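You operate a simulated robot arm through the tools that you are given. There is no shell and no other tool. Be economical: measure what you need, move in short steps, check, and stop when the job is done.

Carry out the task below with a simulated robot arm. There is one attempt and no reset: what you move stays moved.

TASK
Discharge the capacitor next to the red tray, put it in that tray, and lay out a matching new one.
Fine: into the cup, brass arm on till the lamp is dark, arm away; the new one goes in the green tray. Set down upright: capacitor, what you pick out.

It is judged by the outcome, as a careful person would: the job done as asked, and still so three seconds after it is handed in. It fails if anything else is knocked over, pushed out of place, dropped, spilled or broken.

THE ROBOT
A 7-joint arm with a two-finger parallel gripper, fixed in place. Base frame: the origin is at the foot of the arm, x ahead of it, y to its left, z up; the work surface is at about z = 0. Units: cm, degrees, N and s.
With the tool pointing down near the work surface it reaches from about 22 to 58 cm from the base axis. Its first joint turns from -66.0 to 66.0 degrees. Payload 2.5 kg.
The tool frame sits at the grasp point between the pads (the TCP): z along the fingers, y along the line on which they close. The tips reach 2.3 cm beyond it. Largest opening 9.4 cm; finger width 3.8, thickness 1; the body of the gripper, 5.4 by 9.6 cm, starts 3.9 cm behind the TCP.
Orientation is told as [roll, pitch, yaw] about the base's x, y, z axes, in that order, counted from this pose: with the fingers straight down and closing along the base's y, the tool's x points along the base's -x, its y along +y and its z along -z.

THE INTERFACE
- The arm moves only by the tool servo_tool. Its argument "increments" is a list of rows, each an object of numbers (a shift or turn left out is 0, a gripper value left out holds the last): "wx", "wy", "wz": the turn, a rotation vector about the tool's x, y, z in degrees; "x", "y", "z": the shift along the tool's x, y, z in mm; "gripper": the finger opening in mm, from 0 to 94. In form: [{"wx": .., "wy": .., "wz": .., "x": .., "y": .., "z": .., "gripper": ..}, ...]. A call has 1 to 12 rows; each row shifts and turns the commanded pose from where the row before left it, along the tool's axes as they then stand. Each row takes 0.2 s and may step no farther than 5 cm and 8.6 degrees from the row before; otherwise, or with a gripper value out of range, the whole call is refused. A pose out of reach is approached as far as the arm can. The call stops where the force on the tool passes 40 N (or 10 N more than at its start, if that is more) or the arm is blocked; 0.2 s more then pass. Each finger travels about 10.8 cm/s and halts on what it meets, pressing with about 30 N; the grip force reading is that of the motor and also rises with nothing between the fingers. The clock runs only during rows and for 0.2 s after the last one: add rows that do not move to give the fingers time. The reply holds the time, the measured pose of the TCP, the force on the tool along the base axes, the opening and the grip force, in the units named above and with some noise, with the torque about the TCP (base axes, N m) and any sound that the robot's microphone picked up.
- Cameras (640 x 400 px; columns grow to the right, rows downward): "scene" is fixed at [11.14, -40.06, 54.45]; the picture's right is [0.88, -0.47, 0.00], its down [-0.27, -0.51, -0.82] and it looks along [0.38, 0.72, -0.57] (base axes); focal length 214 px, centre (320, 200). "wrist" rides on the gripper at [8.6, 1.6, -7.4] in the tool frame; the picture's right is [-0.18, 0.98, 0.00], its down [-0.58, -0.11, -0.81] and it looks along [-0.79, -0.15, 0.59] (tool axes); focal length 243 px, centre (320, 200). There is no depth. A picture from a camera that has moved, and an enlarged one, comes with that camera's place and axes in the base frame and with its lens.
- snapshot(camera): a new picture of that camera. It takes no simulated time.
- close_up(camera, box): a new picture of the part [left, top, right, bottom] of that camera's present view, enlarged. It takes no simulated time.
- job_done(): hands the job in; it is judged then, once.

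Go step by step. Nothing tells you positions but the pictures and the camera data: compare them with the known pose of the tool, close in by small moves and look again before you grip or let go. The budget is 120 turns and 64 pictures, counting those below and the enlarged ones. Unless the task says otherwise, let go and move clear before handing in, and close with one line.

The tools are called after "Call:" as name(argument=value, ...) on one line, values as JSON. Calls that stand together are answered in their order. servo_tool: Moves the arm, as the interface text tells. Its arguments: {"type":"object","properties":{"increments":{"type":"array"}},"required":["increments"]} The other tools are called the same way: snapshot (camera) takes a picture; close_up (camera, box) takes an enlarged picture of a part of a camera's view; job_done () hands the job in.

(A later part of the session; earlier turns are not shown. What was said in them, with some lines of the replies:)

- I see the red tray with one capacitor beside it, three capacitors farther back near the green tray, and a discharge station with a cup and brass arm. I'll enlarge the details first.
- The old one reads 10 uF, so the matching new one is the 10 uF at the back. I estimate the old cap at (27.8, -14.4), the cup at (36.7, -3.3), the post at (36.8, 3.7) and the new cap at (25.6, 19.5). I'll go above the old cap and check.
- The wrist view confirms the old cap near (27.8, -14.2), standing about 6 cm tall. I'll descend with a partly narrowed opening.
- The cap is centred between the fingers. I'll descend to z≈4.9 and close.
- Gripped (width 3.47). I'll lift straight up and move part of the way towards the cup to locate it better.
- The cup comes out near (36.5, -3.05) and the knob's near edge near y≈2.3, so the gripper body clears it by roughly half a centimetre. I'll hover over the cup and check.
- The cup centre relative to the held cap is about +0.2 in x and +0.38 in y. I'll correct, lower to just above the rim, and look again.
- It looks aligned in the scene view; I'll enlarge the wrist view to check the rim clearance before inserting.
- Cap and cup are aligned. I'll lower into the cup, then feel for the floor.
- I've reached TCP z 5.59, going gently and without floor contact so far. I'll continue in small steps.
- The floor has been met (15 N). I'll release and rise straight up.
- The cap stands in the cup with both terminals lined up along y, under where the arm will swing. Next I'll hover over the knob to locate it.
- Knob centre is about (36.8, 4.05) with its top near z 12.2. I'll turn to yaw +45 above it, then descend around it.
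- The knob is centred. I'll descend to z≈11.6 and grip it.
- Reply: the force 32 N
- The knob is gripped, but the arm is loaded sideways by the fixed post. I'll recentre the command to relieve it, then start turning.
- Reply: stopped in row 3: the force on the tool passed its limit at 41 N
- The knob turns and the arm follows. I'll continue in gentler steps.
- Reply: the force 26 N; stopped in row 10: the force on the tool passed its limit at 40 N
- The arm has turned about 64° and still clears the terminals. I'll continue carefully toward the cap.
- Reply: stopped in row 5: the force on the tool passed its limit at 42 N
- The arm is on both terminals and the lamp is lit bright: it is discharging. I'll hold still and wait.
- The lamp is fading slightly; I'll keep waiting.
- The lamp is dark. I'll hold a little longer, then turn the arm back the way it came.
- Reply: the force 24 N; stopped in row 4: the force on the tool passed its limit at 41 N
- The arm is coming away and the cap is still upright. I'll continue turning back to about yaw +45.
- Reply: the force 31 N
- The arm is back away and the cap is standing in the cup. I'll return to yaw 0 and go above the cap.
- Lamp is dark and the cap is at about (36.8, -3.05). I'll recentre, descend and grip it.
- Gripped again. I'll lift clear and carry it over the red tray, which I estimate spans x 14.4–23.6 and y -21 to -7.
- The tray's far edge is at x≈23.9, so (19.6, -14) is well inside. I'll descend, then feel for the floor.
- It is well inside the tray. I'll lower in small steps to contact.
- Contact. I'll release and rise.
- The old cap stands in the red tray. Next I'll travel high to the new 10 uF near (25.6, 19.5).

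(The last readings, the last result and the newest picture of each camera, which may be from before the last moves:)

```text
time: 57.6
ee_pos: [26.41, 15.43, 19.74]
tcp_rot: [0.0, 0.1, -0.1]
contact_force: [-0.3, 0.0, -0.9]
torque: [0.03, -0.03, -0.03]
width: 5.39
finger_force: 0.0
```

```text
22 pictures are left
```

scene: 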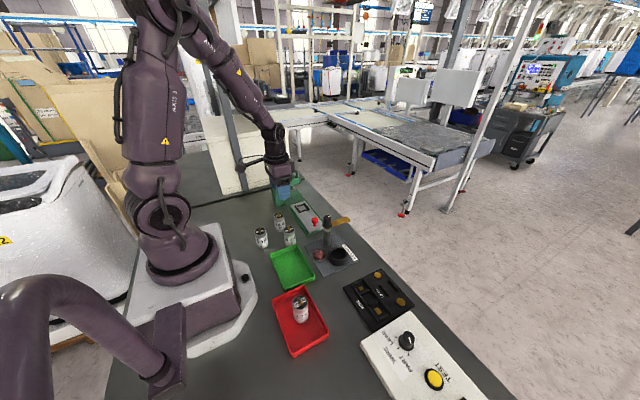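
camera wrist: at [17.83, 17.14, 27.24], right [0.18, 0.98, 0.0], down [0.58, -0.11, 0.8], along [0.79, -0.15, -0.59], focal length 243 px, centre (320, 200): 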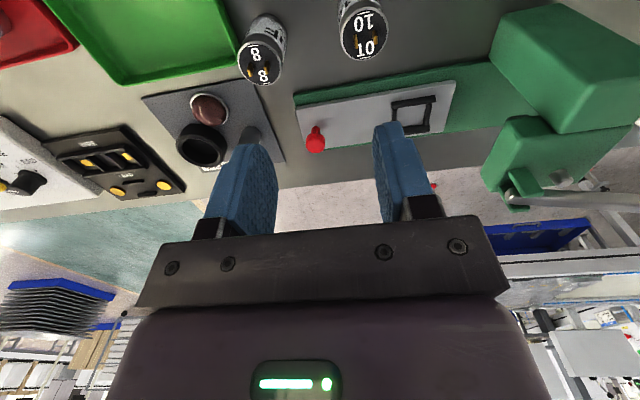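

New cap is at about (25.7, 19.1), with the 8 uF 8.7 cm away. I'll hover above it lower and check.

Call:
servo_tool(increments=[{"x": 6.5, "y": 37}, {"z": 40}, {"z": 40}, {"z": 20}, {}, {}])

Call:
snapshot(camera="wrist")

Call:
close_up(camera="scene", box=[232, 190, 328, 250])

```text
time: 59.0
ee_pos: [25.89, 19.09, 9.67]
tcp_rot: [0.1, 0.2, -0.1]
contact_force: [-0.1, -0.2, 0.1]
torque: [-0.03, 0.01, 0.04]
width: 5.42
finger_force: 0.1
```

```text
21 pictures are left
camera wrist: at [17.24, 20.78, 17.25], right [0.18, 0.98, 0.0], down [0.58, -0.11, 0.8], along [0.79, -0.15, -0.59], focal length 243 px, centre (320, 200)
```

wrist: 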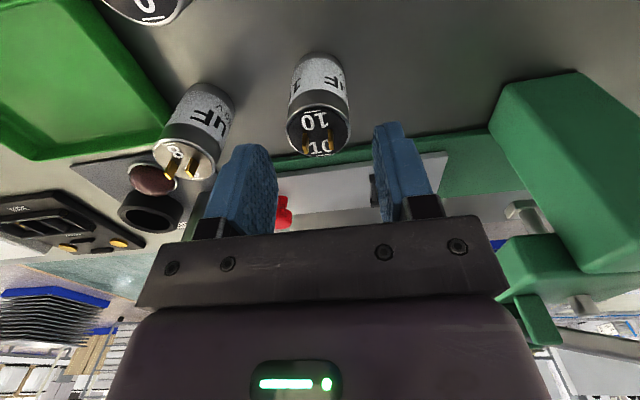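

```text
6.67 times, centred on (280, 220) of scene
camera zoom: at [11.14, -40.06, 54.45], right [0.88, -0.47, 0.0], down [-0.27, -0.51, -0.82], along [0.38, 0.72, -0.57], focal length 1430 px, centre (587, 67)
```

zoom: 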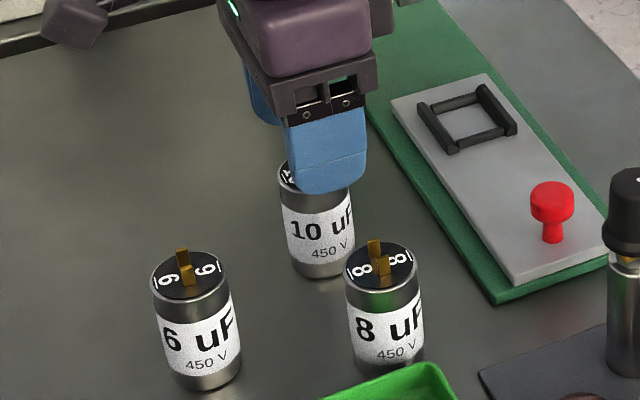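

Centred on the cap. I'll descend and grip.

Call:
servo_tool(increments=[{"x": -0.5, "z": 20}, {"z": 20}, {"z": 9}, {}, {"gripper": 30}, {}, {}])

```text
time: 60.6
ee_pos: [26.05, 19.14, 4.78]
tcp_rot: [0.0, 0.2, 0.0]
contact_force: [0.4, -0.1, 0.6]
torque: [-0.01, -0.04, -0.04]
width: 3.49
finger_force: 29.5
```

Gripped. I'll lift and carry it over the green tray (centre about (22.8, 0.6)).

Call:
servo_tool(increments=[{"z": -15}, {"z": -35}, {"z": -40}, {"z": -35}, {"x": 5, "y": -40}, {"x": 5, "y": -45}, {"x": 5, "y": -50}, {"x": 7, "y": -48}, {}, {}])

Call:
snapshot(camera="wrist")

```text
refused: row 7 steps farther than a row can; nothing moved
```

```text
19 pictures are left
camera wrist: at [17.36, 20.84, 12.24], right [0.18, 0.98, 0.0], down [0.58, -0.11, 0.8], along [0.79, -0.15, -0.59], focal length 243 px, centre (320, 200)
```

wrist: 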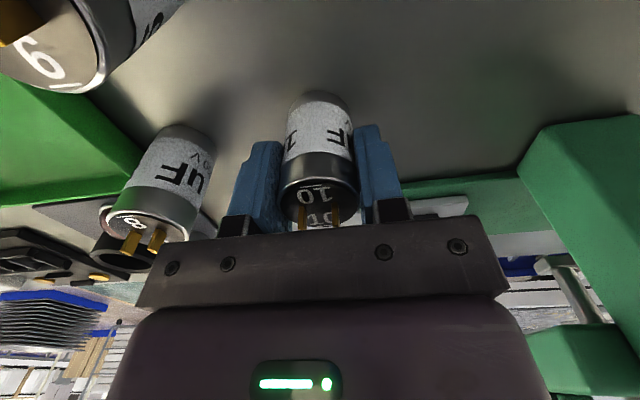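

One step was just too long and nothing moved; I'll resend it with shorter steps.

Call:
servo_tool(increments=[{"z": -15}, {"z": -35}, {"z": -40}, {"z": -35}, {"x": 5, "y": -40}, {"x": 5, "y": -48}, {"x": 5, "y": -48}, {"x": 7, "y": -48}, {}, {}])

Call:
snapshot(camera="wrist")

Call:
close_up(camera="scene", box=[230, 220, 358, 300])

```text
time: 62.8
ee_pos: [23.71, 0.74, 17.12]
tcp_rot: [0.1, 0.0, -0.1]
contact_force: [0.2, -0.1, -0.4]
torque: [0.02, 0.03, 0.01]
width: 3.52
finger_force: 29.9
```

```text
18 pictures are left
camera wrist: at [15.13, 2.33, 24.7], right [0.18, 0.98, 0.0], down [0.58, -0.11, 0.8], along [0.79, -0.15, -0.59], focal length 243 px, centre (320, 200)
```

wrist: 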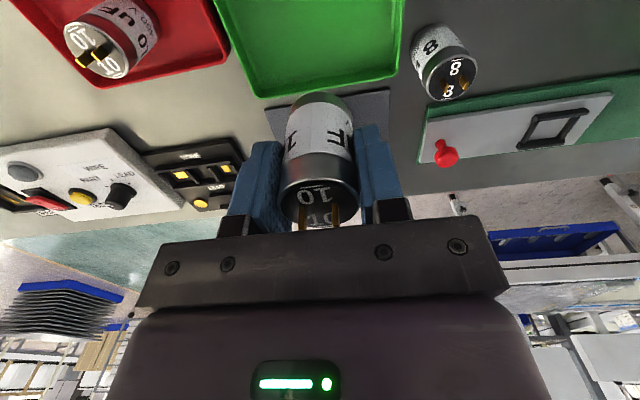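

```text
5.00 times, centred on (294, 260) of scene
camera zoom: at [11.14, -40.06, 54.45], right [0.88, -0.47, 0.0], down [-0.27, -0.51, -0.82], along [0.38, 0.72, -0.57], focal length 1072 px, centre (450, -100)
```

zoom: 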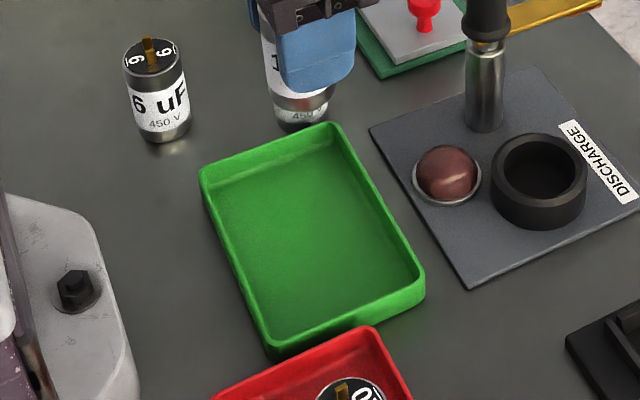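

The held cap is over the tray's middle. I'll descend.

Call:
servo_tool(increments=[{"x": 3, "z": 35}, {"z": 40}, {"z": 30}, {"z": 8}, {"z": 3}, {"z": 2}, {}, {}])

Call:
close_up(camera="scene", box=[230, 220, 358, 300])

```text
time: 64.6
ee_pos: [23.49, 0.68, 5.52]
tcp_rot: [-0.1, 0.1, 0.1]
contact_force: [0.5, -0.4, 0.2]
torque: [-0.02, 0.01, -0.02]
width: 3.52
finger_force: 30.0
```

```text
5.00 times, centred on (294, 260) of scene
camera zoom: at [11.14, -40.06, 54.45], right [0.88, -0.47, 0.0], down [-0.27, -0.51, -0.82], along [0.38, 0.72, -0.57], focal length 1072 px, centre (450, -100)
```

zoom: 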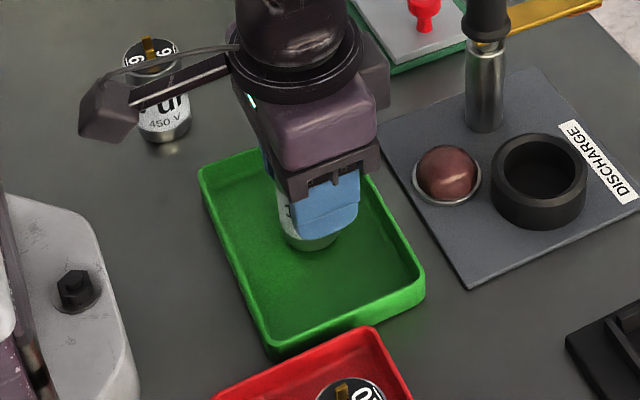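

Call:
servo_tool(increments=[{"z": 2}, {"z": 1.5}, {"z": 1}, {}])

```text
time: 65.6
ee_pos: [23.42, 0.69, 5.02]
tcp_rot: [0.0, 0.1, 0.0]
contact_force: [-2.1, 0.6, 19.0]
torque: [0.08, 0.15, -0.01]
width: 3.49
finger_force: 31.2
```

The tray floor has been met. I'll release and rise clear.

Call:
servo_tool(increments=[{"z": -0.7}, {"gripper": 54}, {}, {}, {"z": -25}, {"z": -45}, {"z": -45}, {"z": -45}, {"x": -40, "z": -20}, {"x": -40}, {"x": -40}, {}])

Call:
snapshot(camera="scene")

Call:
close_up(camera="scene", box=[230, 220, 390, 320])

```text
time: 68.2
ee_pos: [35.57, 0.95, 23.02]
tcp_rot: [0.0, 0.1, 0.0]
contact_force: [0.4, -0.3, 1.2]
torque: [-0.01, 0.02, -0.02]
width: 5.39
finger_force: 0.1
```

```text
15 pictures are left
```

scene: 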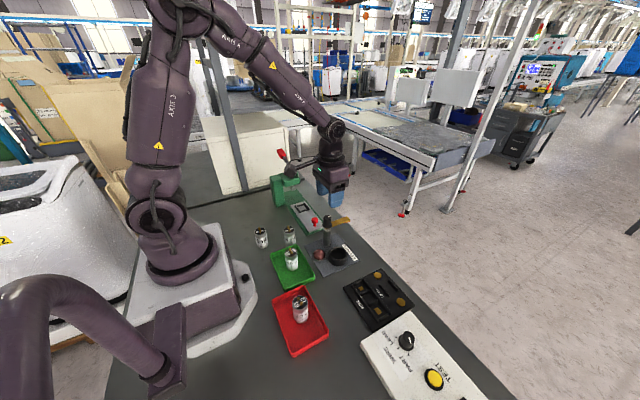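

```text
4.00 times, centred on (310, 270) of scene
camera zoom: at [11.14, -40.06, 54.45], right [0.88, -0.47, 0.0], down [-0.27, -0.51, -0.82], along [0.38, 0.72, -0.57], focal length 858 px, centre (360, -80)
```

zoom: 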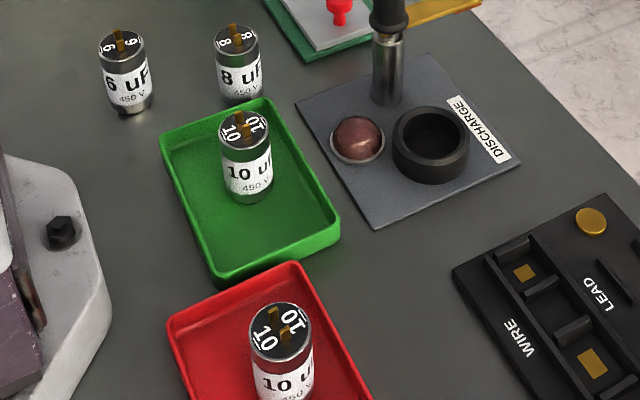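

Both capacitors stand upright in their trays, the lamp is dark, the brass arm is away and everything else is where it was. I'm handing the job in.

Call:
job_done()

```text
The job is handed in.
```

I discharged the old 10 uF capacitor until the lamp went dark, then stood it in the red tray. The matching new 10 uF 450 V one is upright in the green tray, and the brass arm is swung away.
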